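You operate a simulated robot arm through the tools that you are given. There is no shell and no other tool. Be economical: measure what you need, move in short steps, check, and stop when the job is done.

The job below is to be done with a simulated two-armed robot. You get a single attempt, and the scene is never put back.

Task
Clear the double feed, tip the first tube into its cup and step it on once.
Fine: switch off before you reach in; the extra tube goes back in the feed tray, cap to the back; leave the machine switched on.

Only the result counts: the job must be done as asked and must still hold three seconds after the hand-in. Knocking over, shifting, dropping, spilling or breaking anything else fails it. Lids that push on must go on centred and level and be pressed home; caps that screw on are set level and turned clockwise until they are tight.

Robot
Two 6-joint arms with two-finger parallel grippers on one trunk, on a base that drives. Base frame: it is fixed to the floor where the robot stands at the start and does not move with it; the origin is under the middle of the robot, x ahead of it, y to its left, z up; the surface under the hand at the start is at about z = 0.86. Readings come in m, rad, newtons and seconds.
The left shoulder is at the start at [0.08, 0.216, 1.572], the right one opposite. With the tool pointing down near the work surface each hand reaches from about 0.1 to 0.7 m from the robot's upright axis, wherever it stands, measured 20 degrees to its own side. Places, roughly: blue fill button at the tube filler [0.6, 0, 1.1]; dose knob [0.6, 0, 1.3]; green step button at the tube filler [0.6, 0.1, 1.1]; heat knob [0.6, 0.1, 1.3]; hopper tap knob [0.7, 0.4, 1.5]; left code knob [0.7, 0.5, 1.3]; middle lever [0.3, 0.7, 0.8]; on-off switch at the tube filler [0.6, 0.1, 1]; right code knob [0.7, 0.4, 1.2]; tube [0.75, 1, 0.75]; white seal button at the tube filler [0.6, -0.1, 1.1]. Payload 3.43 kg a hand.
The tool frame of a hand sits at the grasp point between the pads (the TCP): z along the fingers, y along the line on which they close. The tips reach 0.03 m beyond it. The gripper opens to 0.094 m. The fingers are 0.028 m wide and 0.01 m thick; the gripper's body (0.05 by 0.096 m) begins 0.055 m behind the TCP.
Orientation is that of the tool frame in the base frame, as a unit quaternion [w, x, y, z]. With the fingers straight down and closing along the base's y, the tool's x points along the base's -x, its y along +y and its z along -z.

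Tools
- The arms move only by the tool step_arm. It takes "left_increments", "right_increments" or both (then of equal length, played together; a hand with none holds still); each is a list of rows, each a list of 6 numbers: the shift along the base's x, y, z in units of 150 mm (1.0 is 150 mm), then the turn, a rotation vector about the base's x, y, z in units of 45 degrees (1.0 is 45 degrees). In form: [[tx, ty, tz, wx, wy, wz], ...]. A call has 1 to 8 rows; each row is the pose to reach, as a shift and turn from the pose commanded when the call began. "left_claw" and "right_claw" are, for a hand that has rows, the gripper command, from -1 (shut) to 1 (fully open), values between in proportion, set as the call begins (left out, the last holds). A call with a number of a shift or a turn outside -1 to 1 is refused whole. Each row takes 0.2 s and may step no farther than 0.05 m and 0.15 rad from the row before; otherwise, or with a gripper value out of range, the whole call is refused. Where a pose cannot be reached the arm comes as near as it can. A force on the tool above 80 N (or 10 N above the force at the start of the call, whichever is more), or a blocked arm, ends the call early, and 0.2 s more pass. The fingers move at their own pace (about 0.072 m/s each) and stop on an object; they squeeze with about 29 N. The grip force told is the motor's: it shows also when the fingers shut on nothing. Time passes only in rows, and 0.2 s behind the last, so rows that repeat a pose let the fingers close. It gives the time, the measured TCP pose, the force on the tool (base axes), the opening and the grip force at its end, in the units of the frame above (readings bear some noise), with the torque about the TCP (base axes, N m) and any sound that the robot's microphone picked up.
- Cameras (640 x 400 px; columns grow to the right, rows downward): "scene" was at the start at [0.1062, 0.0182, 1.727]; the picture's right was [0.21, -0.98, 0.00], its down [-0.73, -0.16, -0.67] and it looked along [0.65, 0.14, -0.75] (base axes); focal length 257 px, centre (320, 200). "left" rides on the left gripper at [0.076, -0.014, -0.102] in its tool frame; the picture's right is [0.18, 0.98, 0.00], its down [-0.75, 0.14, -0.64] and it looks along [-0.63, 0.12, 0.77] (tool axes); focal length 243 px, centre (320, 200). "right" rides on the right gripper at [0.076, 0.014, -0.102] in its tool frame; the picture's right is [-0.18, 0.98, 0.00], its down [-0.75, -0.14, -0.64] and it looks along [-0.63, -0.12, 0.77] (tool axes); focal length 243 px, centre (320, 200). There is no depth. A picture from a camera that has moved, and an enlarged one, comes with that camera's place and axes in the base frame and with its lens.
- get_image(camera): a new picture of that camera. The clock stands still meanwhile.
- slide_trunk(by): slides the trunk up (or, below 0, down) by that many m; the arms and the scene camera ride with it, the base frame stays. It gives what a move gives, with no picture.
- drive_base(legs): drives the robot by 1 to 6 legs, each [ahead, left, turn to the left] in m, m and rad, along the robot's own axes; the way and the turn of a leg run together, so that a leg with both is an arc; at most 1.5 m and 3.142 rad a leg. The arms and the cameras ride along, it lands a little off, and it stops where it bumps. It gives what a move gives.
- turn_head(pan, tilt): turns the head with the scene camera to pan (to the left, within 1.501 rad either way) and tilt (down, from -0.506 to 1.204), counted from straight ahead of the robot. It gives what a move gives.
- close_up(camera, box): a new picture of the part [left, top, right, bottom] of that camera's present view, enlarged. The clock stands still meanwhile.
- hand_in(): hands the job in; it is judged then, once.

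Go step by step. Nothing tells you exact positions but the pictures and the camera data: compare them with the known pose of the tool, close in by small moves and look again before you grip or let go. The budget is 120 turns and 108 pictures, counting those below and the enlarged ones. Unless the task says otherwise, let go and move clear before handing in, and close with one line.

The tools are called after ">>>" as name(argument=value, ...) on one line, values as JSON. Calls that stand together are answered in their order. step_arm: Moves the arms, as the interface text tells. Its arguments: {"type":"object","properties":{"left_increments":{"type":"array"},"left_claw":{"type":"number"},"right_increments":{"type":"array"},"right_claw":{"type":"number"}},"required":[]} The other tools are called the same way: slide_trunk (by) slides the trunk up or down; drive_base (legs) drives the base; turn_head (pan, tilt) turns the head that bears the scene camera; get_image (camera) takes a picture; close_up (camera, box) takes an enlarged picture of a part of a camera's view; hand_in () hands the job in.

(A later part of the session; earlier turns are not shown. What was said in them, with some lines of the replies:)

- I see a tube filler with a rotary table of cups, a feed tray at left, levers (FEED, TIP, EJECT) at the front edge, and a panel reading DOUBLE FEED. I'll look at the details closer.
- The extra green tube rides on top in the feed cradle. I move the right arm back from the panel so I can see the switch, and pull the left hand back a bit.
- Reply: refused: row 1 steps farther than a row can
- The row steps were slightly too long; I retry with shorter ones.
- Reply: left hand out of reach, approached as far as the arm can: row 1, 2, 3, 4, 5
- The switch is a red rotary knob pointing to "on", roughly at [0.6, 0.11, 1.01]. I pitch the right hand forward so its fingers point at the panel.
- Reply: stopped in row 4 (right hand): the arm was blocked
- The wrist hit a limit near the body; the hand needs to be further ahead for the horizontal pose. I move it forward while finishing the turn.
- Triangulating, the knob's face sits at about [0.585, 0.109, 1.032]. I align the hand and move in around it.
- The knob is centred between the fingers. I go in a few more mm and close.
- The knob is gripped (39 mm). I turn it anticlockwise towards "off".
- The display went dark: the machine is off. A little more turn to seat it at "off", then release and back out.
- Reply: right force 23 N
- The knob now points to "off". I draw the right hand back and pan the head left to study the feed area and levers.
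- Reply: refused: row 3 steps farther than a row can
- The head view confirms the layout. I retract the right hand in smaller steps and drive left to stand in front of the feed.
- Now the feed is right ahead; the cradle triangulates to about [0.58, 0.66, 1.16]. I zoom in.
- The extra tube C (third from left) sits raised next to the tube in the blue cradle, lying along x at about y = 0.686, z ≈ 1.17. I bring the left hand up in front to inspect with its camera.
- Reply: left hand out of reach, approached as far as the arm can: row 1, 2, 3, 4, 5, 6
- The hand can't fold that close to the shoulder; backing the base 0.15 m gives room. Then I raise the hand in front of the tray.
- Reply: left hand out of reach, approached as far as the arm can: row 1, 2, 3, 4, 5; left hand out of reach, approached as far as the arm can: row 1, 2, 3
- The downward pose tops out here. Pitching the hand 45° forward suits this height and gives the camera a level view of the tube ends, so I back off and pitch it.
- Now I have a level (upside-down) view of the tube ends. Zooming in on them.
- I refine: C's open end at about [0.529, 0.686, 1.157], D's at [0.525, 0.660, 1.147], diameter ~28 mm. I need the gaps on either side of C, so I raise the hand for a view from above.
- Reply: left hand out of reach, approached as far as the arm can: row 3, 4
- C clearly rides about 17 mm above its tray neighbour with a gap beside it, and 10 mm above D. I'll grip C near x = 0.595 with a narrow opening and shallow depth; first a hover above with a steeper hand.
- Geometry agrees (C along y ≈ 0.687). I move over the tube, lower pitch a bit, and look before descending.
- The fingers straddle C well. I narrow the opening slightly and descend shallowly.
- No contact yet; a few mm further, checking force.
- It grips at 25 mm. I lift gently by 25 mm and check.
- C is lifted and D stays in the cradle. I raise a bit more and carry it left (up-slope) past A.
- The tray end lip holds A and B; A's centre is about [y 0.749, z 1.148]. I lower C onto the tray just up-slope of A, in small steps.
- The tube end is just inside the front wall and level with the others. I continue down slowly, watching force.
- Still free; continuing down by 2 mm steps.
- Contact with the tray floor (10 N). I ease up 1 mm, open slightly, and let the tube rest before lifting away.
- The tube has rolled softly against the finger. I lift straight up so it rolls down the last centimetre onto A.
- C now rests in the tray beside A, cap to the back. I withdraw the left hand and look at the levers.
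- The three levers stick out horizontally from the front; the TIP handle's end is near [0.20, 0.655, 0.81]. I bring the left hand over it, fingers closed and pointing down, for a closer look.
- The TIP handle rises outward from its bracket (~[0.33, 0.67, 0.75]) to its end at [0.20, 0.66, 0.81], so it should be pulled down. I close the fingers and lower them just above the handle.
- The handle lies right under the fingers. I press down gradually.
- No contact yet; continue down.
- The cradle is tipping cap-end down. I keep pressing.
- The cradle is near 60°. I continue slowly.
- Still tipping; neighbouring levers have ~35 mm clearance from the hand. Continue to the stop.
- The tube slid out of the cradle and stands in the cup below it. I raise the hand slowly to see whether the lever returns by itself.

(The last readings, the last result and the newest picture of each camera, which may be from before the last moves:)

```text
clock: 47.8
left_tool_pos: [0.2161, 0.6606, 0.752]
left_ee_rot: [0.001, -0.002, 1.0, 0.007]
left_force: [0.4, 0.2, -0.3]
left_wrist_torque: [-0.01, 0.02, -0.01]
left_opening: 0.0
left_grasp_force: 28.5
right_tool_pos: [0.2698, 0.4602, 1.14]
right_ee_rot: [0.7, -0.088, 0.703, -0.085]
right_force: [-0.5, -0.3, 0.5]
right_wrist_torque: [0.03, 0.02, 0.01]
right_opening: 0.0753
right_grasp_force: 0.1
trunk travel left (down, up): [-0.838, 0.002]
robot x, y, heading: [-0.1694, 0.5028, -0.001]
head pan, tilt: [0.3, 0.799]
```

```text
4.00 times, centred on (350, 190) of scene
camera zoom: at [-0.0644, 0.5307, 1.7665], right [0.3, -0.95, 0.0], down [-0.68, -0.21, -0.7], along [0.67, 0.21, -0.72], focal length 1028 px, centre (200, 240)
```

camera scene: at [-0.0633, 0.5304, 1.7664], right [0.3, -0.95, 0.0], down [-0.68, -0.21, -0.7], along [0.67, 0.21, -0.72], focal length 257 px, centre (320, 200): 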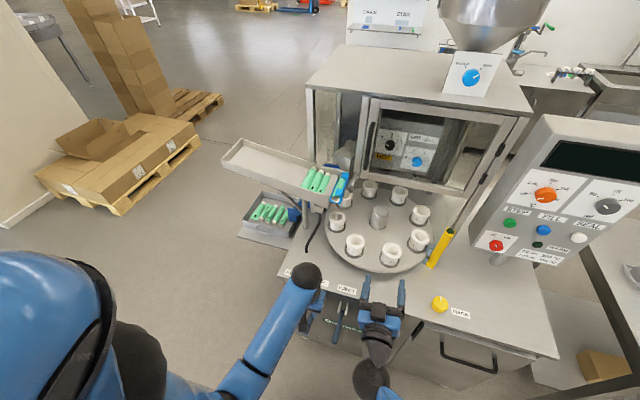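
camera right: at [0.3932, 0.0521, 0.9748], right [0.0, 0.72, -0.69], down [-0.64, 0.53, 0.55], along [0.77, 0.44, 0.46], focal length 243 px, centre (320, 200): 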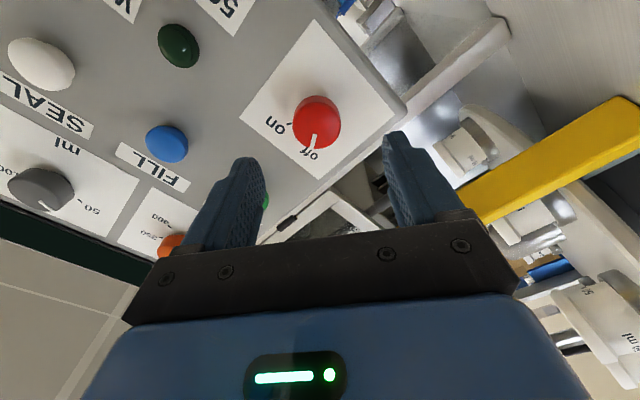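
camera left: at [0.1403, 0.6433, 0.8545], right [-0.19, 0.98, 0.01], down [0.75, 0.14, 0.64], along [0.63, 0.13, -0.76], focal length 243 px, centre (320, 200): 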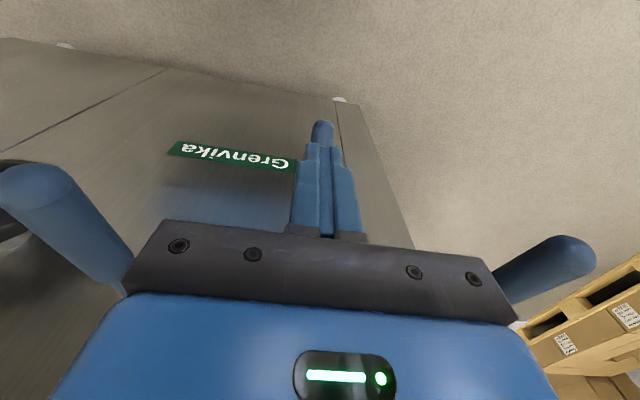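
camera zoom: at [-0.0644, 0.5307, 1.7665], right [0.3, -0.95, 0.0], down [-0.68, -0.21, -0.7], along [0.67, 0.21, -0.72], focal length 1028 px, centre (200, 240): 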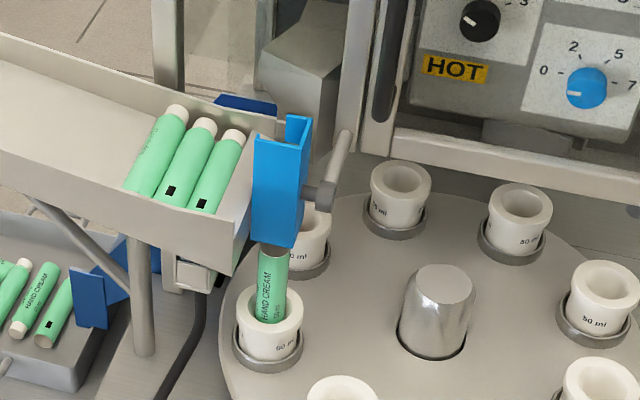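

The tube stands in its cup, but the lever stays down, so I must lift it back. I rise a bit, open the fingers and locate the handle.

>>> step_arm(left_increments=[[0, 0, 0.2, 0, 0, 0], [0, 0, 0.4, 0, 0, 0], [0, 0, 0.5, 0, 0, 0]], left_claw=0.1)

>>> get_image(camera="left")

>>> close_up(camera="scene", box=[250, 260, 370, 340])

```text
clock: 48.6
left_tool_pos: [0.2167, 0.6586, 0.8265]
left_ee_rot: [0.001, -0.002, 1.0, 0.007]
left_force: [-0.6, -0.5, 0.5]
left_wrist_torque: [0.03, 0.01, -0.02]
left_opening: 0.0517
left_grasp_force: 0.1
right_tool_pos: [0.2689, 0.4611, 1.1402]
right_ee_rot: [0.7, -0.088, 0.703, -0.085]
right_force: [-1.2, -0.2, 0.2]
right_wrist_torque: [-0.01, 0.01, -0.01]
right_opening: 0.0752
right_grasp_force: 0.1
trunk travel left (down, up): [-0.838, 0.002]
robot x, y, heading: [-0.1684, 0.5044, -0.0]
head pan, tilt: [0.3, 0.799]
```

```text
43 pictures are left
camera left: at [0.1403, 0.6424, 0.9285], right [-0.19, 0.98, 0.01], down [0.75, 0.14, 0.64], along [0.63, 0.13, -0.76], focal length 243 px, centre (320, 200)
```

left: 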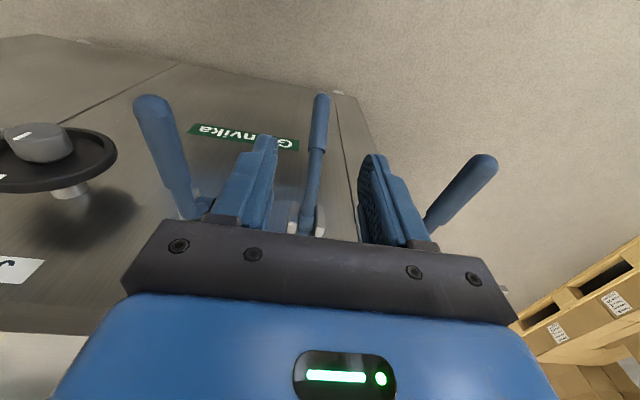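

```text
5.00 times, centred on (310, 300) of scene
camera zoom: at [-0.0641, 0.5305, 1.7665], right [0.3, -0.95, 0.0], down [-0.68, -0.21, -0.7], along [0.67, 0.21, -0.72], focal length 1285 px, centre (370, -300)
```

zoom: 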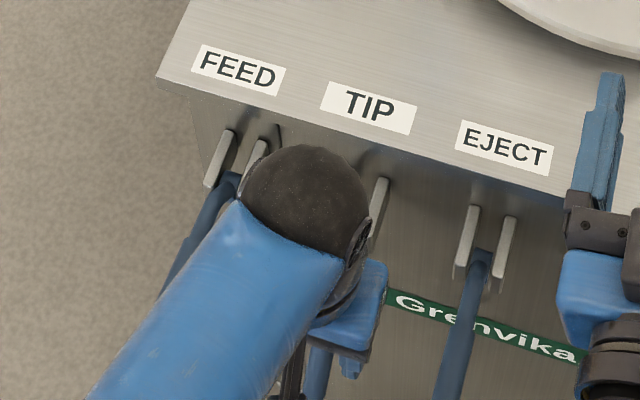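

The handle now slopes down, sleeve middle near [0.243, 0.663, 0.675]. I lower the open fingers around it.

>>> step_arm(left_increments=[[0.05, 0.03, -0.25, 0, 0, 0], [0.1, 0.03, -0.5, 0, 0, 0], [0.15, 0.03, -0.75, 0, 0, 0], [0.175, 0.03, -0.96, 0, 0, 0]])

>>> get_image(camera="left")

```text
clock: 49.6
left_tool_pos: [0.2355, 0.6667, 0.7019]
left_ee_rot: [0.003, -0.002, 1.0, 0.006]
left_force: [0.7, 0.2, 0.3]
left_wrist_torque: [0.01, 0.05, 0.0]
left_opening: 0.0517
left_grasp_force: 0.1
left hand out of reach, approached as far as the arm can: row 4
right_tool_pos: [0.2691, 0.4605, 1.1397]
right_ee_rot: [0.7, -0.087, 0.704, -0.086]
right_force: [-0.4, -0.6, -0.4]
right_wrist_torque: [0.01, 0.0, -0.01]
right_opening: 0.0751
right_grasp_force: 0.0
trunk travel left (down, up): [-0.838, 0.002]
robot x, y, heading: [-0.1718, 0.5053, -0.003]
head pan, tilt: [0.3, 0.799]
```

```text
41 pictures are left
camera left: at [0.1593, 0.6489, 0.8031], right [-0.19, 0.98, 0.01], down [0.75, 0.14, 0.65], along [0.64, 0.13, -0.76], focal length 243 px, centre (320, 200)
```

left: 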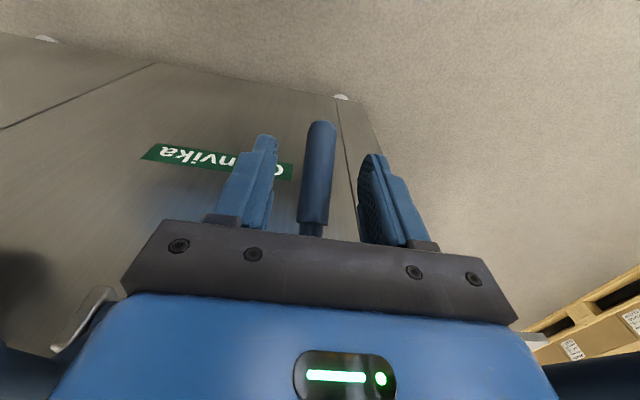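

The reach ends at z 0.70; sliding the trunk down 45 mm brings the fingers around the handle.

>>> slide_trunk(by=-0.045)

>>> get_image(camera="left")

```text
clock: 50.2
left_tool_pos: [0.2298, 0.6654, 0.6742]
left_ee_rot: [0.001, -0.003, 1.0, 0.009]
left_force: [-0.1, 0.8, 0.2]
left_wrist_torque: [0.05, -0.03, 0.02]
left_opening: 0.0517
left_grasp_force: 0.1
right_tool_pos: [0.2628, 0.4616, 1.1115]
right_ee_rot: [0.702, -0.087, 0.702, -0.084]
right_force: [-0.8, 0.6, 1.0]
right_wrist_torque: [0.0, 0.01, 0.02]
right_opening: 0.0753
right_grasp_force: 0.0
trunk travel left (down, up): [-0.808, 0.032]
robot x, y, heading: [-0.1694, 0.5057, 0.007]
head pan, tilt: [0.3, 0.799]
stopped: the force on the tool passed its limit at 247 N (the readings are from after the stop); the commanded pose is now the measured one
```

```text
40 pictures are left
camera left: at [0.1529, 0.6488, 0.7752], right [-0.19, 0.98, 0.01], down [0.75, 0.14, 0.65], along [0.63, 0.13, -0.76], focal length 243 px, centre (320, 200)
```

left: 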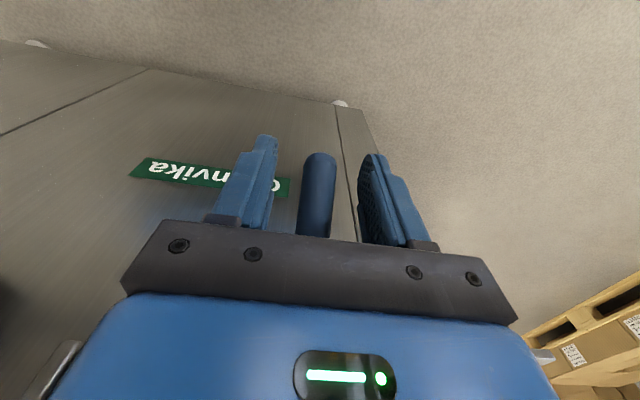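

A hard contact stopped the slide (the palm likely met the lever bracket). I back off and pitch the hand 30° forward so the palm stays clear of the bracket.

>>> step_arm(left_increments=[[-0.05, 0, 0.1, 0, 0, 0], [-0.2, 0, 0.13, 0, -0.15, 0], [-0.25, 0, 0.13, 0, -0.33, 0], [-0.25, 0, 0.13, 0, -0.5, 0], [-0.25, 0, 0.13, 0, -0.68, 0]])

>>> get_image(camera="left")

>>> get_image(camera="scene")

```text
clock: 51.4
left_tool_pos: [0.1948, 0.6667, 0.693]
left_ee_rot: [0.265, -0.005, 0.964, 0.006]
left_force: [0.4, 0.1, -0.1]
left_wrist_torque: [0.01, -0.03, -0.01]
left_opening: 0.0515
left_grasp_force: 0.1
right_tool_pos: [0.2681, 0.4621, 1.1107]
right_ee_rot: [0.701, -0.087, 0.703, -0.085]
right_force: [0.3, 0.9, 1.0]
right_wrist_torque: [0.04, -0.04, 0.0]
right_opening: 0.075
right_grasp_force: 0.0
trunk travel left (down, up): [-0.808, 0.032]
robot x, y, heading: [-0.168, 0.5077, 0.002]
head pan, tilt: [0.3, 0.799]
```

```text
39 pictures are left
camera left: at [0.0766, 0.6501, 0.7411], right [-0.17, 0.98, -0.09], down [0.32, 0.14, 0.94], along [0.93, 0.13, -0.34], focal length 243 px, centre (320, 200)
```

left: 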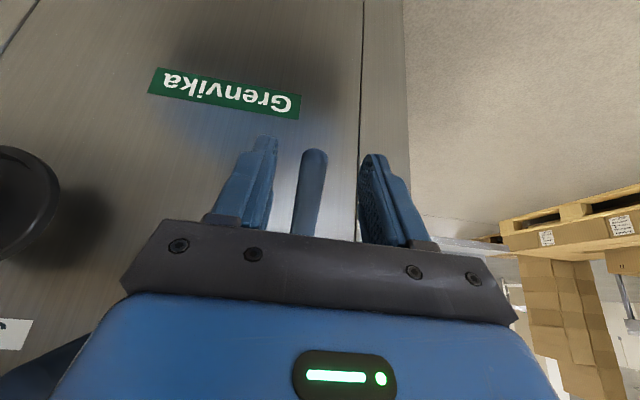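

```text
38 pictures are left
camera scene: at [-0.0661, 0.5311, 1.7368], right [0.3, -0.95, 0.0], down [-0.68, -0.21, -0.7], along [0.67, 0.21, -0.72], focal length 257 px, centre (320, 200)
```

scene: 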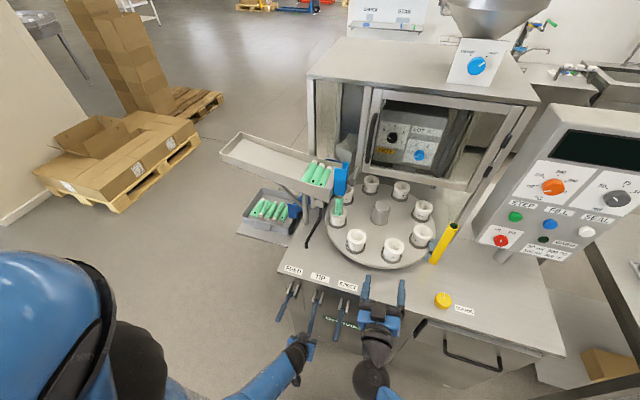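

The handle's end is at about [0.222, 0.664, 0.65] and sits between the fingers; I move in along it and close.

>>> step_arm(left_increments=[[0.1, -0.01, -0.06, 0, 0, 0], [0.2, -0.02, -0.13, 0, 0, 0], [0.29, -0.02, -0.19, 0, 0, 0]])

>>> step_arm(left_increments=[[0, 0, 0, 0, 0, 0], [0, 0, 0, 0, 0, 0]], left_claw=-1)

>>> get_image(camera="left")

```text
clock: 52.2
left_tool_pos: [0.2401, 0.6627, 0.663]
left_ee_rot: [0.262, -0.005, 0.965, 0.005]
left_force: [-1.0, -0.9, 0.2]
left_wrist_torque: [0.0, 0.0, -0.01]
left_opening: 0.0516
left_grasp_force: 0.1
right_tool_pos: [0.2689, 0.4622, 1.1091]
right_ee_rot: [0.7, -0.088, 0.704, -0.083]
right_force: [-0.5, 0.1, -0.4]
right_wrist_torque: [-0.01, 0.0, -0.01]
right_opening: 0.0754
right_grasp_force: 0.1
trunk travel left (down, up): [-0.808, 0.032]
robot x, y, heading: [-0.1725, 0.5073, 0.003]
head pan, tilt: [0.3, 0.799]
```

```text
clock: 52.8
left_tool_pos: [0.2397, 0.6654, 0.6626]
left_ee_rot: [0.262, -0.006, 0.965, 0.006]
left_force: [4.1, 20.6, 6.5]
left_wrist_torque: [-0.18, -0.27, -0.41]
left_opening: 0.0233
left_grasp_force: 45.0
right_tool_pos: [0.2704, 0.4646, 1.1101]
right_ee_rot: [0.7, -0.089, 0.703, -0.084]
right_force: [0.0, 0.1, 0.2]
right_wrist_torque: [0.0, 0.0, 0.02]
right_opening: 0.0751
right_grasp_force: 0.1
trunk travel left (down, up): [-0.808, 0.032]
robot x, y, heading: [-0.1724, 0.508, 0.002]
head pan, tilt: [0.3, 0.799]
```

```text
37 pictures are left
camera left: at [0.1218, 0.6486, 0.7121], right [-0.17, 0.98, -0.09], down [0.32, 0.14, 0.94], along [0.93, 0.13, -0.34], focal length 243 px, centre (320, 200)
```

left: 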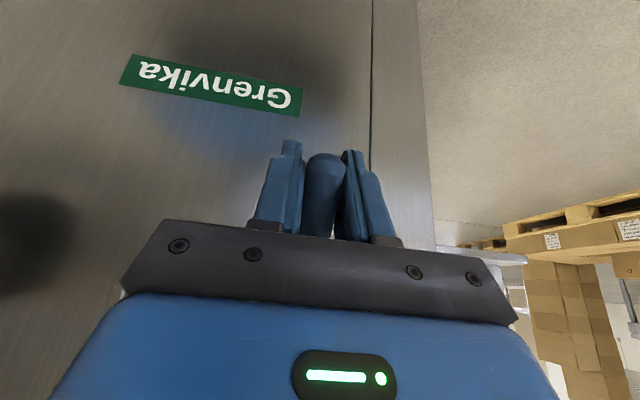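

The handle is held. I swing it up along its arc, in stages.

>>> step_arm(left_increments=[[-0.07, 0.015, 0.09, 0, 0.14, 0], [-0.135, 0.015, 0.2, 0, 0.28, 0], [-0.18, 0.015, 0.32, 0, 0.42, 0], [-0.205, 0.015, 0.43, 0, 0.56, 0]])

>>> close_up(camera="scene", box=[270, 140, 410, 240])

>>> get_image(camera="left")

```text
clock: 53.8
left_tool_pos: [0.212, 0.6652, 0.7286]
left_ee_rot: [0.046, -0.004, 0.999, 0.006]
left_force: [16.6, 2.8, -7.4]
left_wrist_torque: [0.35, 0.83, -0.4]
left_opening: 0.0235
left_grasp_force: 45.4
left hand out of reach, approached as far as the arm can: row 1
right_tool_pos: [0.2712, 0.4621, 1.1089]
right_ee_rot: [0.699, -0.089, 0.704, -0.084]
right_force: [0.1, 0.1, 0.0]
right_wrist_torque: [0.02, 0.0, 0.01]
right_opening: 0.0752
right_grasp_force: 0.0
trunk travel left (down, up): [-0.808, 0.032]
robot x, y, heading: [-0.1714, 0.5022, 0.009]
head pan, tilt: [0.3, 0.799]
```

```text
4.00 times, centred on (340, 190) of scene
camera zoom: at [-0.0588, 0.5308, 1.7364], right [0.3, -0.95, 0.0], down [-0.69, -0.21, -0.7], along [0.66, 0.21, -0.72], focal length 1028 px, centre (240, 240)
```

zoom: 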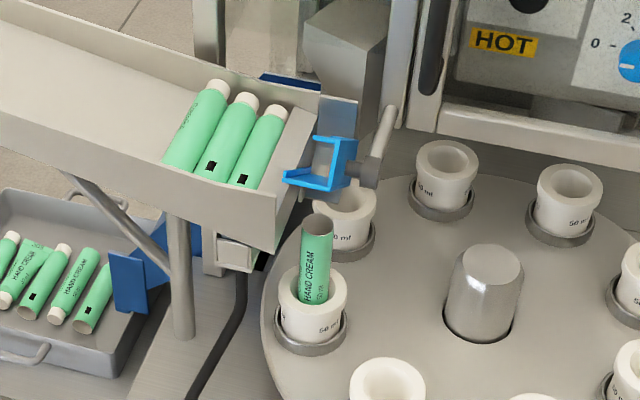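

```text
35 pictures are left
camera left: at [0.1259, 0.6488, 0.8223], right [-0.19, 0.98, 0.0], down [0.69, 0.14, 0.71], along [0.7, 0.13, -0.7], focal length 243 px, centre (320, 200)
```

left: 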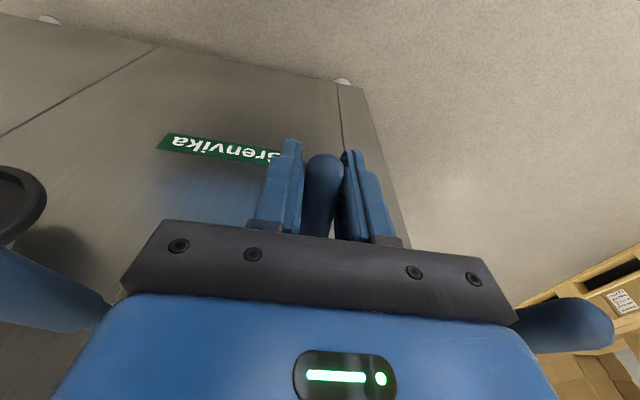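

The cradle is swinging back and the tube stands clear in its cup. I continue the arc up.

>>> step_arm(left_increments=[[0.02, 0, 0.12, 0, 0.1, 0], [0.04, 0, 0.24, 0, 0.2, 0], [0.07, 0, 0.36, 0, 0.3, 0], [0.11, 0, 0.46, 0, 0.4, 0]])

>>> close_up(camera="scene", box=[270, 140, 410, 240])

>>> get_image(camera="left")

```text
clock: 54.8
left_tool_pos: [0.2216, 0.6661, 0.7961]
left_ee_rot: [-0.114, -0.002, 0.993, 0.007]
left_force: [-7.7, 2.8, -7.1]
left_wrist_torque: [-0.01, 1.44, -0.76]
left_opening: 0.0187
left_grasp_force: 45.2
right_tool_pos: [0.2695, 0.4615, 1.1097]
right_ee_rot: [0.7, -0.088, 0.704, -0.085]
right_force: [0.2, -0.5, 0.7]
right_wrist_torque: [-0.03, 0.05, -0.01]
right_opening: 0.0752
right_grasp_force: 0.0
trunk travel left (down, up): [-0.808, 0.032]
robot x, y, heading: [-0.1682, 0.504, 0.002]
head pan, tilt: [0.3, 0.799]
```

```text
4.00 times, centred on (340, 190) of scene
camera zoom: at [-0.0626, 0.5307, 1.7368], right [0.3, -0.95, 0.0], down [-0.69, -0.22, -0.7], along [0.66, 0.21, -0.72], focal length 1028 px, centre (240, 240)
```

zoom: 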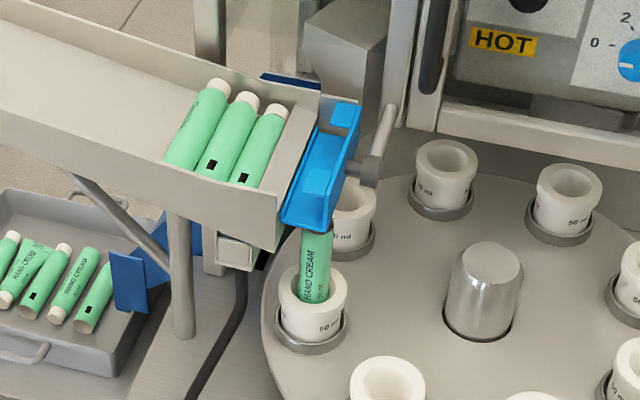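

```text
33 pictures are left
camera left: at [0.1709, 0.6486, 0.9135], right [-0.18, 0.98, 0.06], down [0.88, 0.14, 0.46], along [0.44, 0.13, -0.89], focal length 243 px, centre (320, 200)
```

left: 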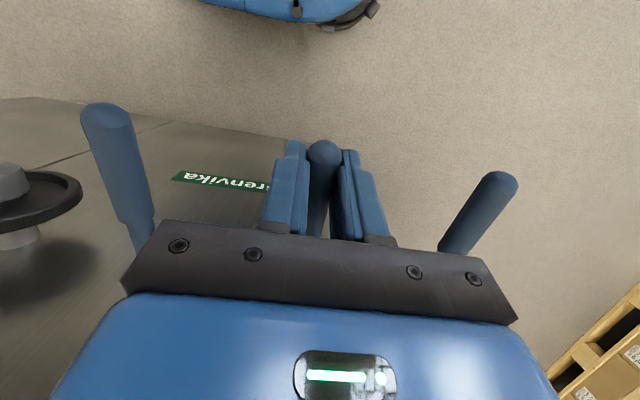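

The cradle looks back in its rest position. A small extra push up to confirm the stop, then release.

>>> step_arm(left_increments=[[0, 0, 0.03, 0, 0, 0], [0.01, 0, 0.05, 0, 0, 0]])

>>> step_arm(left_increments=[[0, 0, 0, 0, 0, 0], [0, 0, 0, 0, 0, 0], [0, 0, 0.15, 0, -0.1, 0], [0, 0, 0.4, 0, -0.25, 0], [-0.1, 0, 0.7, 0, -0.3, 0], [-0.2, 0, 0.9, 0, -0.3, 0]], left_claw=0.2)

>>> get_image(camera="left")

>>> get_image(camera="scene")

```text
clock: 55.4
left_tool_pos: [0.2233, 0.6651, 0.8023]
left_ee_rot: [-0.114, -0.002, 0.993, 0.008]
left_force: [-7.7, -8.2, -35.5]
left_wrist_torque: [-0.27, 0.32, -1.2]
left_opening: 0.0189
left_grasp_force: 44.4
right_tool_pos: [0.27, 0.4609, 1.1097]
right_ee_rot: [0.7, -0.088, 0.704, -0.084]
right_force: [-0.5, 0.4, 0.7]
right_wrist_torque: [-0.03, 0.03, -0.01]
right_opening: 0.0751
right_grasp_force: 0.1
trunk travel left (down, up): [-0.808, 0.032]
robot x, y, heading: [-0.17, 0.5037, 0.002]
head pan, tilt: [0.3, 0.799]
```

```text
clock: 56.8
left_tool_pos: [0.1942, 0.6689, 0.9407]
left_ee_rot: [0.008, -0.004, 1.0, 0.007]
left_force: [0.9, 0.3, -0.1]
left_wrist_torque: [-0.02, 0.0, -0.03]
left_opening: 0.0563
left_grasp_force: 0.1
right_tool_pos: [0.2684, 0.4613, 1.1106]
right_ee_rot: [0.7, -0.087, 0.703, -0.086]
right_force: [0.7, -0.7, -0.8]
right_wrist_torque: [0.02, -0.02, -0.01]
right_opening: 0.0751
right_grasp_force: 0.0
trunk travel left (down, up): [-0.808, 0.032]
robot x, y, heading: [-0.1707, 0.5037, 0.007]
head pan, tilt: [0.3, 0.799]
```

```text
32 pictures are left
camera left: at [0.116, 0.6522, 1.0429], right [-0.19, 0.98, 0.01], down [0.74, 0.14, 0.66], along [0.64, 0.13, -0.76], focal length 243 px, centre (320, 200)
```

left: 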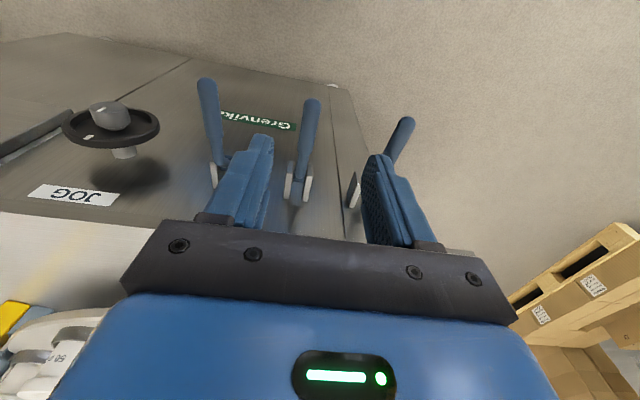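

```text
31 pictures are left
camera scene: at [-0.0647, 0.531, 1.7367], right [0.3, -0.95, 0.0], down [-0.68, -0.21, -0.7], along [0.67, 0.21, -0.72], focal length 257 px, centre (320, 200)
```

scene: 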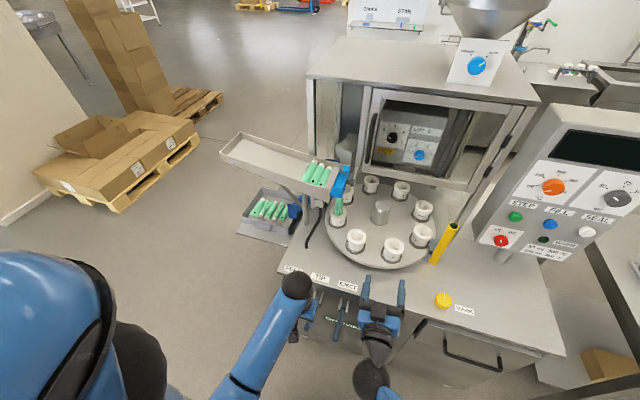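

The TIP lever is back level with its neighbours and the tube stands in its cup. I lift the left hand and drive back in front of the panel.

>>> step_arm(left_increments=[[0, 0, 0.2, 0, 0, 0], [0, 0, 0.4, 0, 0, 0]])

>>> drive_base(legs=[[0, -0.5, 0], [0.17, 0, 0]])

>>> turn_head(pan=0.2, tilt=0.75)

>>> get_image(camera="scene")

>>> get_image(camera="right")

```text
clock: 57.4
left_tool_pos: [0.1941, 0.6686, 1.0003]
left_ee_rot: [0.007, -0.003, 1.0, 0.007]
left_force: [0.7, -0.8, 0.0]
left_wrist_torque: [0.02, 0.04, -0.04]
left_opening: 0.0564
left_grasp_force: 0.0
right_tool_pos: [0.2686, 0.4621, 1.1103]
right_ee_rot: [0.7, -0.088, 0.703, -0.084]
right_force: [0.3, -0.1, -0.6]
right_wrist_torque: [0.02, -0.01, 0.01]
right_opening: 0.0754
right_grasp_force: 0.1
trunk travel left (down, up): [-0.808, 0.032]
robot x, y, heading: [-0.1685, 0.5067, -0.003]
head pan, tilt: [0.3, 0.799]
```

```text
clock: 61.5
left_tool_pos: [0.3631, 0.1631, 1.001]
left_ee_rot: [0.008, -0.001, 1.0, 0.007]
left_force: [-0.1, 0.2, 0.6]
left_wrist_torque: [0.01, 0.01, -0.01]
left_opening: 0.0565
left_grasp_force: 0.1
right_tool_pos: [0.4362, -0.0441, 1.1117]
right_ee_rot: [0.701, -0.087, 0.703, -0.086]
right_force: [0.9, 0.1, -0.4]
right_wrist_torque: [-0.01, 0.05, -0.02]
right_opening: 0.0751
right_grasp_force: 0.1
trunk travel left (down, up): [-0.808, 0.032]
robot x, y, heading: [0.0011, 0.0024, -0.004]
head pan, tilt: [0.3, 0.799]
```

```text
clock: 62.1
left_tool_pos: [0.3642, 0.1628, 1.0012]
left_ee_rot: [0.008, -0.001, 1.0, 0.007]
left_force: [0.1, 0.2, 0.2]
left_wrist_torque: [-0.02, 0.02, 0.04]
left_opening: 0.0564
left_grasp_force: 0.1
right_tool_pos: [0.4378, -0.0442, 1.1108]
right_ee_rot: [0.7, -0.085, 0.703, -0.087]
right_force: [-0.8, 0.6, -0.5]
right_wrist_torque: [0.01, 0.01, 0.02]
right_opening: 0.0753
right_grasp_force: 0.1
trunk travel left (down, up): [-0.808, 0.032]
robot x, y, heading: [-0.0006, 0.0017, -0.002]
head pan, tilt: [0.201, 0.75]
```

```text
30 pictures are left
camera scene: at [0.1084, 0.0195, 1.7408], right [0.2, -0.98, 0.0], down [-0.67, -0.14, -0.73], along [0.72, 0.14, -0.68], focal length 257 px, centre (320, 200)
```

scene: 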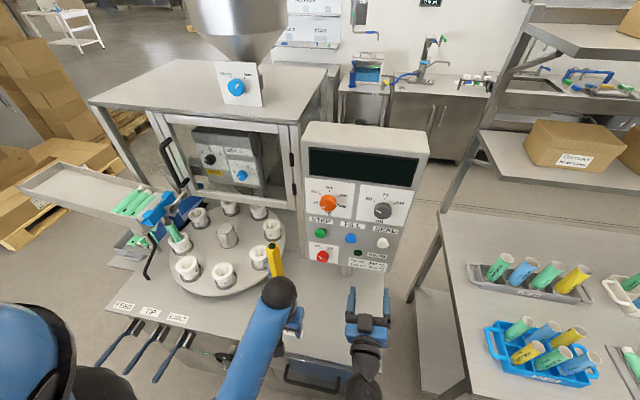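

```text
29 pictures are left
camera right: at [0.3349, -0.0482, 1.0336], right [0.0, 1.0, -0.06], down [-0.64, 0.05, 0.77], along [0.77, 0.04, 0.64], focal length 243 px, centre (320, 200)
```

right: 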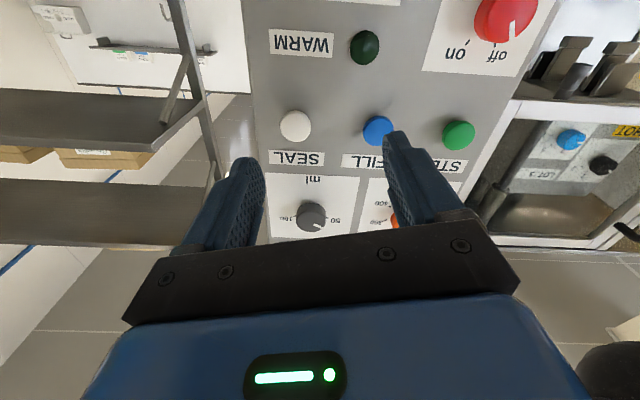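

The display is still dark. I move the left hand away to the left, and bring the right hand in front of the knob, rolled ready for turning it back clockwise.

>>> step_arm(left_increments=[[0, 0.3, 0, 0, 0, 0], [0, 0.6, 0, 0, 0, 0], [0, 0.9, 0, 0, 0, 0], [0, 0.9, 0, 0, 0, 0], [0, 0.9, 0, 0, 0, 0]], right_increments=[[0.05, 0, -0.1, -0.1, 0, 0], [0.1, 0.25, -0.2, -0.25, 0, 0], [0.2, 0.5, -0.3, -0.4, 0, 0], [0.3, 0.75, -0.4, -0.55, 0, 0], [0.37, 1.0, -0.53, -0.69, 0, 0]])

>>> get_image(camera="right")

```text
clock: 63.3
left_tool_pos: [0.3688, 0.2999, 1.0012]
left_ee_rot: [0.007, 0.0, 1.0, 0.006]
left_force: [0.3, -0.1, -0.5]
left_wrist_torque: [0.0, -0.02, 0.02]
left_opening: 0.0563
left_grasp_force: 0.0
right_tool_pos: [0.4925, 0.1053, 1.0308]
right_ee_rot: [0.651, -0.271, 0.654, -0.273]
right_force: [-0.3, 0.3, 0.0]
right_wrist_torque: [-0.05, -0.02, 0.0]
right_opening: 0.075
right_grasp_force: 0.0
trunk travel left (down, up): [-0.808, 0.032]
robot x, y, heading: [0.0023, -0.001, -0.006]
head pan, tilt: [0.201, 0.75]
```

```text
28 pictures are left
camera right: at [0.3903, 0.0625, 0.9673], right [0.0, 0.82, -0.57], down [-0.64, 0.44, 0.63], along [0.77, 0.36, 0.53], focal length 243 px, centre (320, 200)
```

right: 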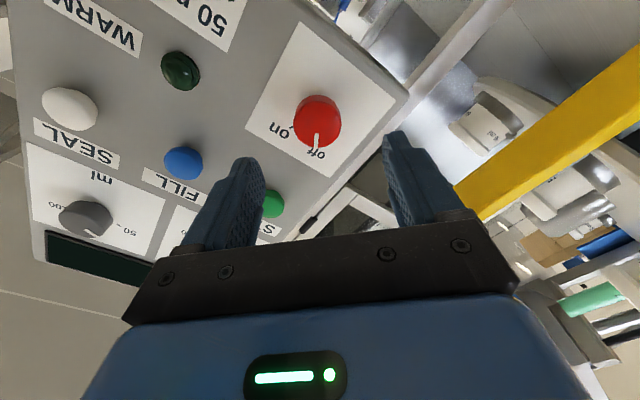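

The knob is centred; moving in and closing.

>>> step_arm(right_increments=[[0.2, 0.005, 0.01, 0, 0, 0], [0.4, 0.005, 0.01, 0, 0, 0], [0.535, 0.005, 0.01, 0, 0, 0]])

>>> step_arm(right_increments=[[0, 0, 0, 0, 0, 0], [0, 0, 0, 0, 0, 0], [0, 0, 0, 0, 0, 0]], right_claw=-1)

>>> step_arm(right_increments=[[0, 0, 0, 0.17, 0, 0], [0, 0, 0, 0.34, 0, 0], [0, 0, 0, 0.5, 0, 0], [0, 0, 0, 0.67, 0, 0], [0, 0, 0, 0.84, 0, 0], [0, 0, 0, 1, 0, 0]])

>>> get_image(camera="right")

>>> get_image(camera="scene")

```text
clock: 64.1
left_tool_pos: [0.3697, 0.2996, 1.002]
left_ee_rot: [0.007, -0.002, 1.0, 0.007]
left_force: [1.3, 0.6, 0.3]
left_wrist_torque: [0.0, 0.0, 0.01]
left_opening: 0.056
left_grasp_force: 0.0
right_tool_pos: [0.5756, 0.1068, 1.0325]
right_ee_rot: [0.651, -0.27, 0.655, -0.271]
right_force: [-0.6, 0.9, -0.4]
right_wrist_torque: [0.01, 0.0, -0.02]
right_opening: 0.075
right_grasp_force: 0.0
trunk travel left (down, up): [-0.808, 0.032]
robot x, y, heading: [0.0003, 0.003, -0.004]
head pan, tilt: [0.201, 0.75]
```

```text
clock: 64.9
left_tool_pos: [0.3682, 0.2978, 1.0025]
left_ee_rot: [0.007, 0.0, 1.0, 0.006]
left_force: [0.6, 0.2, 0.0]
left_wrist_torque: [0.0, -0.01, 0.01]
left_opening: 0.0565
left_grasp_force: 0.0
right_tool_pos: [0.5766, 0.1041, 1.0341]
right_ee_rot: [0.652, -0.269, 0.654, -0.272]
right_force: [2.2, -5.2, 8.1]
right_wrist_torque: [0.0, 0.12, -0.56]
right_opening: 0.039
right_grasp_force: 44.3
trunk travel left (down, up): [-0.808, 0.032]
robot x, y, heading: [0.0013, 0.0025, 0.0]
head pan, tilt: [0.201, 0.75]
```

```text
clock: 66.3
left_tool_pos: [0.369, 0.2981, 1.0029]
left_ee_rot: [0.007, -0.001, 1.0, 0.008]
left_force: [0.4, 0.5, 0.3]
left_wrist_torque: [-0.03, 0.01, 0.03]
left_opening: 0.0563
left_grasp_force: 0.0
right_tool_pos: [0.5743, 0.1059, 1.0332]
right_ee_rot: [0.705, 0.001, 0.709, 0.001]
right_force: [8.2, -6.3, 11.1]
right_wrist_torque: [-0.02, -1.07, -0.18]
right_opening: 0.0391
right_grasp_force: 44.6
trunk travel left (down, up): [-0.808, 0.032]
robot x, y, heading: [-0.0005, 0.003, -0.007]
head pan, tilt: [0.201, 0.75]
```

```text
27 pictures are left
camera right: at [0.4724, 0.1205, 0.9571], right [0.0, 0.98, 0.19], down [-0.64, -0.14, 0.76], along [0.77, -0.12, 0.63], focal length 243 px, centre (320, 200)
```

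right: 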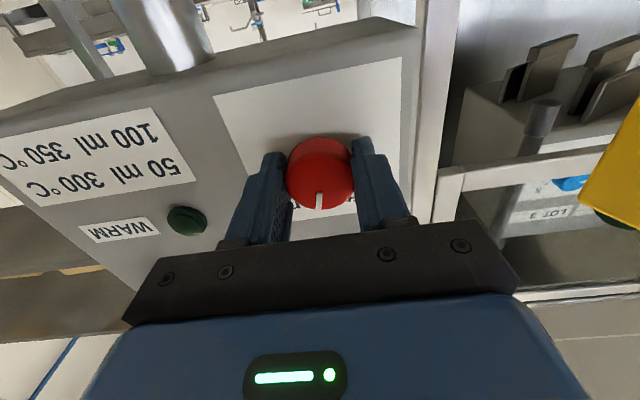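

```text
26 pictures are left
camera scene: at [0.111, 0.0177, 1.7407], right [0.2, -0.98, 0.0], down [-0.67, -0.13, -0.73], along [0.72, 0.15, -0.68], focal length 257 px, centre (320, 200)
```

scene: 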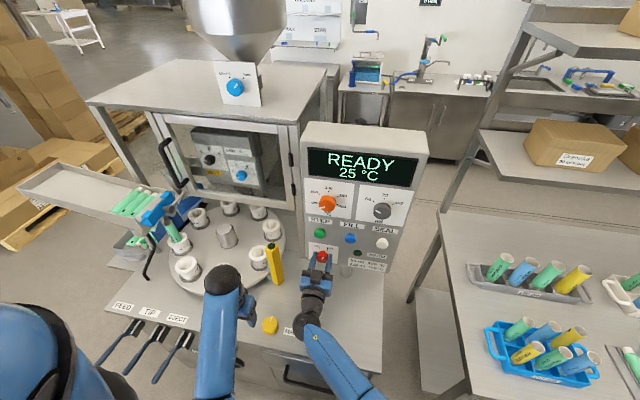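

The display reads READY. I finish the turn to the "on" mark, release and back out.

>>> step_arm(right_increments=[[0, 0, 0, 0.12, 0, 0], [0, 0, 0, 0.22, 0, 0]])

>>> step_arm(right_increments=[[0, 0, 0, 0, 0, 0], [0, 0, 0, 0, 0, 0], [-0.2, 0, 0, 0, 0, 0], [-0.45, 0, 0, 0, 0, 0], [-0.7, 0, 0, 0, 0, 0]], right_claw=0.6)

>>> close_up(camera="scene", box=[290, 130, 450, 280])

>>> get_image(camera="right")

```text
clock: 66.9
left_tool_pos: [0.3673, 0.2964, 1.0028]
left_ee_rot: [0.008, 0.0, 1.0, 0.008]
left_force: [0.1, 0.2, 0.2]
left_wrist_torque: [-0.02, -0.01, 0.0]
left_opening: 0.0564
left_grasp_force: 0.1
right_tool_pos: [0.5759, 0.1067, 1.0327]
right_ee_rot: [0.703, 0.062, 0.706, 0.063]
right_force: [8.0, -6.2, 16.3]
right_wrist_torque: [-0.01, 0.57, -0.14]
right_opening: 0.0393
right_grasp_force: 44.7
trunk travel left (down, up): [-0.808, 0.032]
robot x, y, heading: [-0.0021, 0.0013, -0.004]
head pan, tilt: [0.201, 0.75]
```

```text
clock: 68.1
left_tool_pos: [0.3677, 0.2993, 1.0018]
left_ee_rot: [0.007, -0.001, 1.0, 0.007]
left_force: [1.2, -0.2, 0.3]
left_wrist_torque: [0.0, 0.01, 0.03]
left_opening: 0.0566
left_grasp_force: 0.1
right_tool_pos: [0.4732, 0.1078, 1.0349]
right_ee_rot: [0.704, 0.065, 0.705, 0.061]
right_force: [0.0, 0.0, -0.2]
right_wrist_torque: [0.03, 0.0, 0.0]
right_opening: 0.0754
right_grasp_force: 0.0
trunk travel left (down, up): [-0.808, 0.032]
robot x, y, heading: [0.0031, 0.0035, -0.005]
head pan, tilt: [0.201, 0.75]
```

```text
2.67 times, centred on (370, 205) of scene
camera zoom: at [0.1097, 0.0193, 1.7404], right [0.2, -0.98, 0.0], down [-0.67, -0.13, -0.73], along [0.72, 0.14, -0.68], focal length 685 px, centre (187, 187)
```

zoom: 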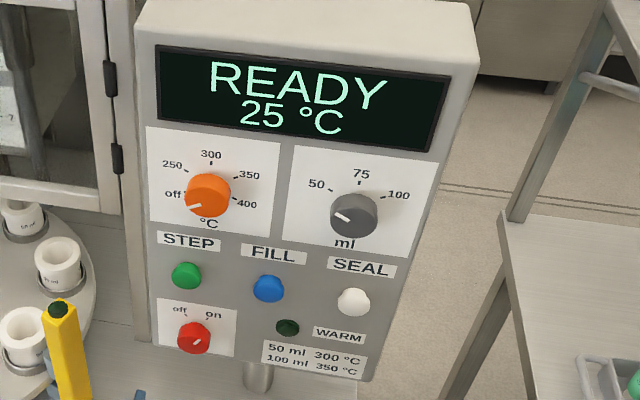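

```text
24 pictures are left
camera right: at [0.3703, 0.1355, 0.9619], right [0.01, 0.93, 0.36], down [-0.64, -0.27, 0.72], along [0.77, -0.23, 0.6], focal length 243 px, centre (320, 200)
```

right: 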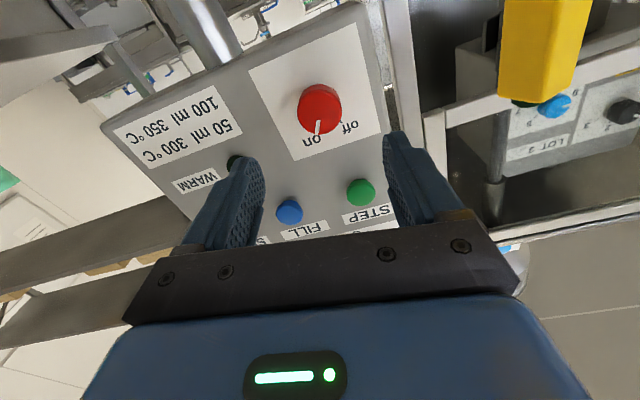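

Switch is "on", display READY. The green STEP button is at about [0.597, 0.115, 1.137]; I close the fingers and line up with it.

>>> step_arm(right_increments=[[0, 0.02, 0.25, -0.1, 0, 0], [0, 0.04, 0.5, -0.2, 0, 0], [0.1, 0.047, 0.68, -0.23, 0, 0], [0.18, 0.047, 0.68, -0.23, 0, 0]], right_claw=-1)

>>> get_image(camera="right")

>>> close_up(camera="scene", box=[290, 180, 410, 280])

```text
clock: 69.1
left_tool_pos: [0.3682, 0.2984, 1.0035]
left_ee_rot: [0.007, 0.0, 1.0, 0.007]
left_force: [-0.3, 0.7, -0.7]
left_wrist_torque: [0.0, 0.03, -0.02]
left_opening: 0.0564
left_grasp_force: 0.0
right_tool_pos: [0.4964, 0.1173, 1.1343]
right_ee_rot: [0.705, -0.004, 0.709, -0.003]
right_force: [0.0, -0.4, 0.0]
right_wrist_torque: [0.0, -0.05, 0.03]
right_opening: 0.0001
right_grasp_force: 29.0
trunk travel left (down, up): [-0.808, 0.032]
robot x, y, heading: [0.0011, 0.0004, -0.007]
head pan, tilt: [0.201, 0.75]
```

```text
23 pictures are left
camera right: at [0.393, 0.13, 1.0582], right [0.0, 0.98, 0.17], down [-0.64, -0.14, 0.76], along [0.77, -0.11, 0.63], focal length 243 px, centre (320, 200)
```

right: 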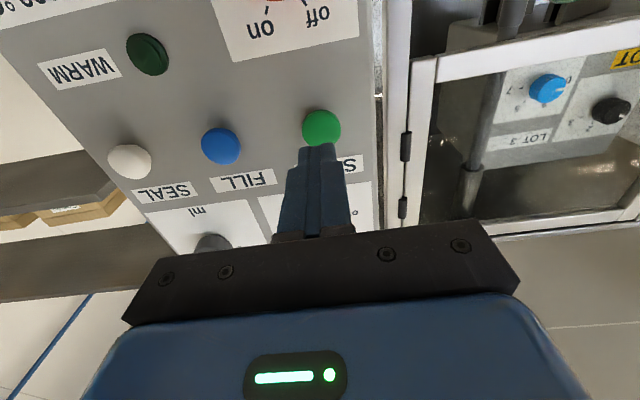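

```text
4.00 times, centred on (350, 230) of scene
camera zoom: at [0.1118, 0.0204, 1.7414], right [0.2, -0.98, 0.0], down [-0.67, -0.14, -0.73], along [0.72, 0.14, -0.68], focal length 1028 px, centre (200, 80)
```

zoom: 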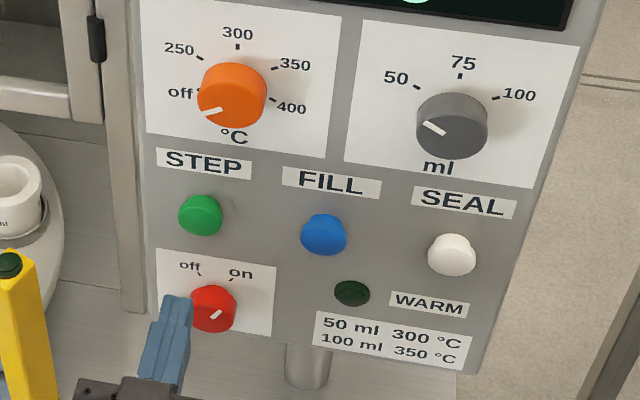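

Button measured at y ≈ 0.1155, z ≈ 1.139. I approach and check.

>>> step_arm(right_increments=[[0.2, -0.01, 0.03, 0, 0, 0], [0.33, -0.01, 0.03, 0, 0, 0]])

>>> get_image(camera="right")

>>> close_up(camera="scene", box=[290, 180, 410, 280])

```text
clock: 69.7
left_tool_pos: [0.3684, 0.2988, 1.0008]
left_ee_rot: [0.006, -0.001, 1.0, 0.007]
left_force: [0.1, 0.0, 0.1]
left_wrist_torque: [0.0, 0.02, 0.02]
left_opening: 0.0564
left_grasp_force: 0.1
right_tool_pos: [0.5465, 0.1127, 1.1393]
right_ee_rot: [0.705, -0.003, 0.709, -0.003]
right_force: [-0.9, 0.8, -1.2]
right_wrist_torque: [-0.05, 0.01, 0.01]
right_opening: 0.0001
right_grasp_force: 28.8
trunk travel left (down, up): [-0.808, 0.032]
robot x, y, heading: [0.0004, -0.0006, -0.0]
head pan, tilt: [0.201, 0.75]
```

```text
21 pictures are left
camera right: at [0.4447, 0.1281, 1.0628], right [0.0, 0.98, 0.18], down [-0.64, -0.14, 0.76], along [0.77, -0.11, 0.63], focal length 243 px, centre (320, 200)
```

right: 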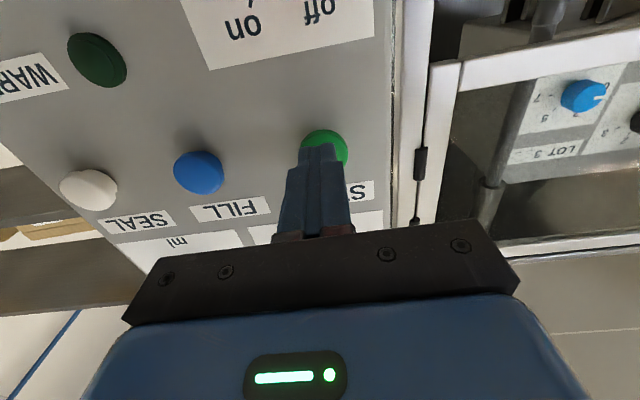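

```text
4.00 times, centred on (350, 230) of scene
camera zoom: at [0.1126, 0.0204, 1.7405], right [0.2, -0.98, 0.0], down [-0.67, -0.14, -0.73], along [0.72, 0.14, -0.68], focal length 1028 px, centre (200, 80)
```

zoom: 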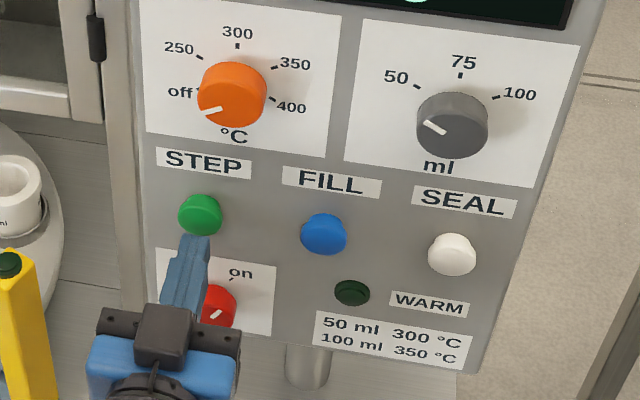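

Aligned. I press gently, in one stroke, watching force and sound.

>>> step_arm(right_increments=[[0.06, 0.025, 0, 0, 0, 0], [0.12, 0.025, 0, 0, 0, 0], [0.15, 0.025, 0, 0, 0, 0]])

>>> close_up(camera="scene", box=[120, 120, 440, 300])

```text
clock: 70.5
left_tool_pos: [0.3645, 0.2987, 1.0033]
left_ee_rot: [0.008, 0.0, 1.0, 0.007]
left_force: [-1.1, -0.1, 0.1]
left_wrist_torque: [-0.01, -0.01, -0.01]
left_opening: 0.0562
left_grasp_force: 0.0
right_tool_pos: [0.5657, 0.1161, 1.1413]
right_ee_rot: [0.706, -0.003, 0.708, -0.003]
right_force: [-8.8, -1.3, -1.4]
right_wrist_torque: [0.09, -0.01, -0.05]
right_opening: 0.0001
right_grasp_force: 29.6
trunk travel left (down, up): [-0.808, 0.032]
robot x, y, heading: [0.0025, -0.0005, -0.003]
head pan, tilt: [0.201, 0.75]
heard: click
```

```text
2.00 times, centred on (280, 210) of scene
camera zoom: at [0.1057, 0.019, 1.741], right [0.2, -0.98, 0.0], down [-0.67, -0.13, -0.73], along [0.72, 0.15, -0.68], focal length 514 px, centre (400, 180)
```

zoom: 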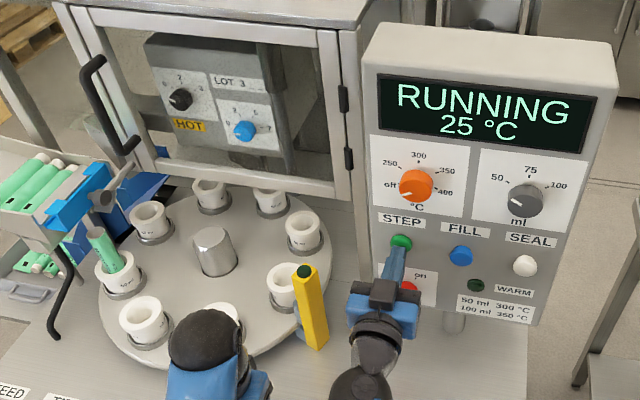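

A click, and the display shows RUNNING. I retract cleanly and wait for the step to finish.

>>> step_arm(right_increments=[[-0.2, 0, 0, 0, 0, 0], [-0.45, 0, 0, 0, 0, 0], [-0.7, 0, 0, 0, 0, 0], [-0.7, 0, 0, 0, 0, 0], [-0.7, 0, 0, 0, 0, 0], [-0.7, 0, 0, 0, 0, 0]])

>>> get_image(camera="scene")

```text
clock: 71.9
left_tool_pos: [0.3677, 0.2983, 1.0029]
left_ee_rot: [0.008, -0.002, 1.0, 0.007]
left_force: [-0.5, 0.7, -0.4]
left_wrist_torque: [0.0, 0.0, 0.03]
left_opening: 0.0564
left_grasp_force: 0.0
right_tool_pos: [0.4741, 0.1124, 1.1491]
right_ee_rot: [0.709, 0.012, 0.705, -0.006]
right_force: [-0.7, 0.5, -1.0]
right_wrist_torque: [-0.04, -0.02, -0.01]
right_opening: 0.0
right_grasp_force: 29.0
trunk travel left (down, up): [-0.808, 0.032]
robot x, y, heading: [-0.0038, 0.0003, -0.004]
head pan, tilt: [0.201, 0.75]
```

```text
18 pictures are left
camera scene: at [0.1095, 0.0195, 1.7408], right [0.2, -0.98, 0.0], down [-0.67, -0.13, -0.73], along [0.72, 0.14, -0.68], focal length 257 px, centre (320, 200)
```

scene: 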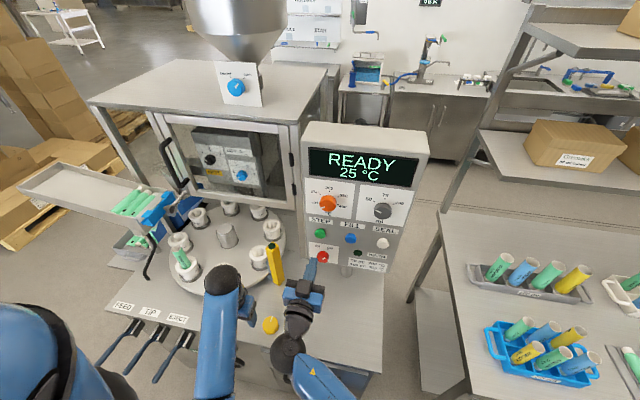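

The table advanced one station and the display is back to READY. I check details and draw the right hand fully clear.

>>> step_arm(right_increments=[[-0.1, -0.2, 0, 0, 0, 0], [-0.2, -0.4, 0, 0, 0, 0], [-0.2, -0.6, 0, 0, 0, 0]])

>>> close_up(camera="scene", box=[90, 170, 250, 290])

>>> close_up(camera="scene", box=[290, 130, 430, 280])

```text
clock: 72.7
left_tool_pos: [0.3675, 0.2963, 1.0025]
left_ee_rot: [0.007, -0.001, 1.0, 0.008]
left_force: [-0.3, 0.1, 0.3]
left_wrist_torque: [-0.01, -0.03, 0.01]
left_opening: 0.0564
left_grasp_force: 0.1
right_tool_pos: [0.4332, 0.0246, 1.1395]
right_ee_rot: [0.706, -0.004, 0.709, -0.001]
right_force: [-0.3, -0.1, -0.9]
right_wrist_torque: [0.01, 0.0, 0.03]
right_opening: 0.0
right_grasp_force: 29.1
trunk travel left (down, up): [-0.808, 0.032]
robot x, y, heading: [0.0008, 0.0006, -0.005]
head pan, tilt: [0.201, 0.75]
```

```text
3.33 times, centred on (170, 230) of scene
camera zoom: at [0.1098, 0.0172, 1.7409], right [0.2, -0.98, 0.0], down [-0.67, -0.13, -0.73], along [0.72, 0.15, -0.68], focal length 857 px, centre (820, 100)
```

zoom: 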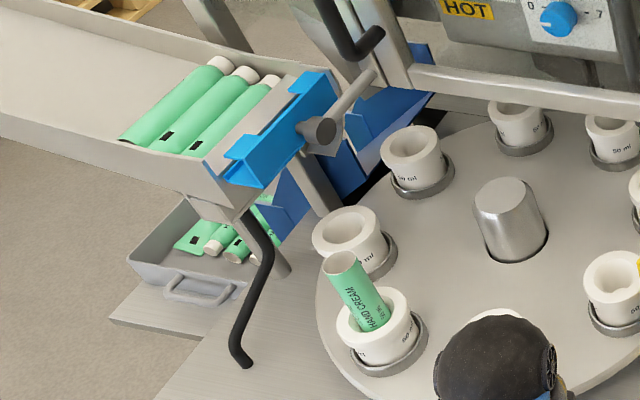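

```text
2.67 times, centred on (360, 205) of scene
camera zoom: at [0.1098, 0.0172, 1.7409], right [0.2, -0.98, 0.0], down [-0.67, -0.13, -0.73], along [0.72, 0.15, -0.68], focal length 685 px, centre (213, 187)
```

zoom: 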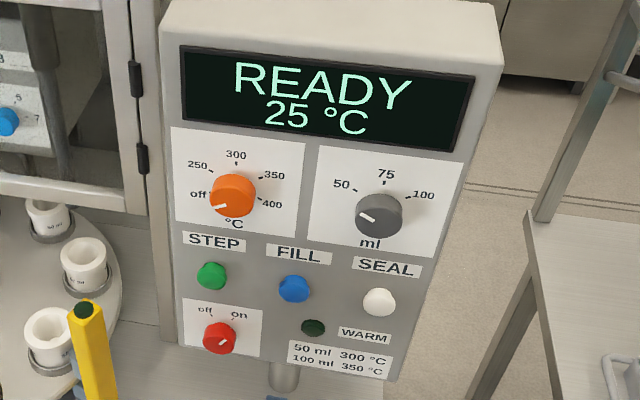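

Three tubes lie in the tray with caps to the back, the first tube stands in its cup one station on, the cradle is empty and at rest, and the machine is on and READY. I hand in.

>>> hand_in()

```text
The job is handed in.
```

The double feed is cleared: the extra tube is back in the feed tray, cap to the back, and the first tube is in its cup and stepped on once. The machine is switched on and showing READY. While I was returning the TIP lever, the left hand hit something hard (247 N, likely the lever bracket); I saw no damage.
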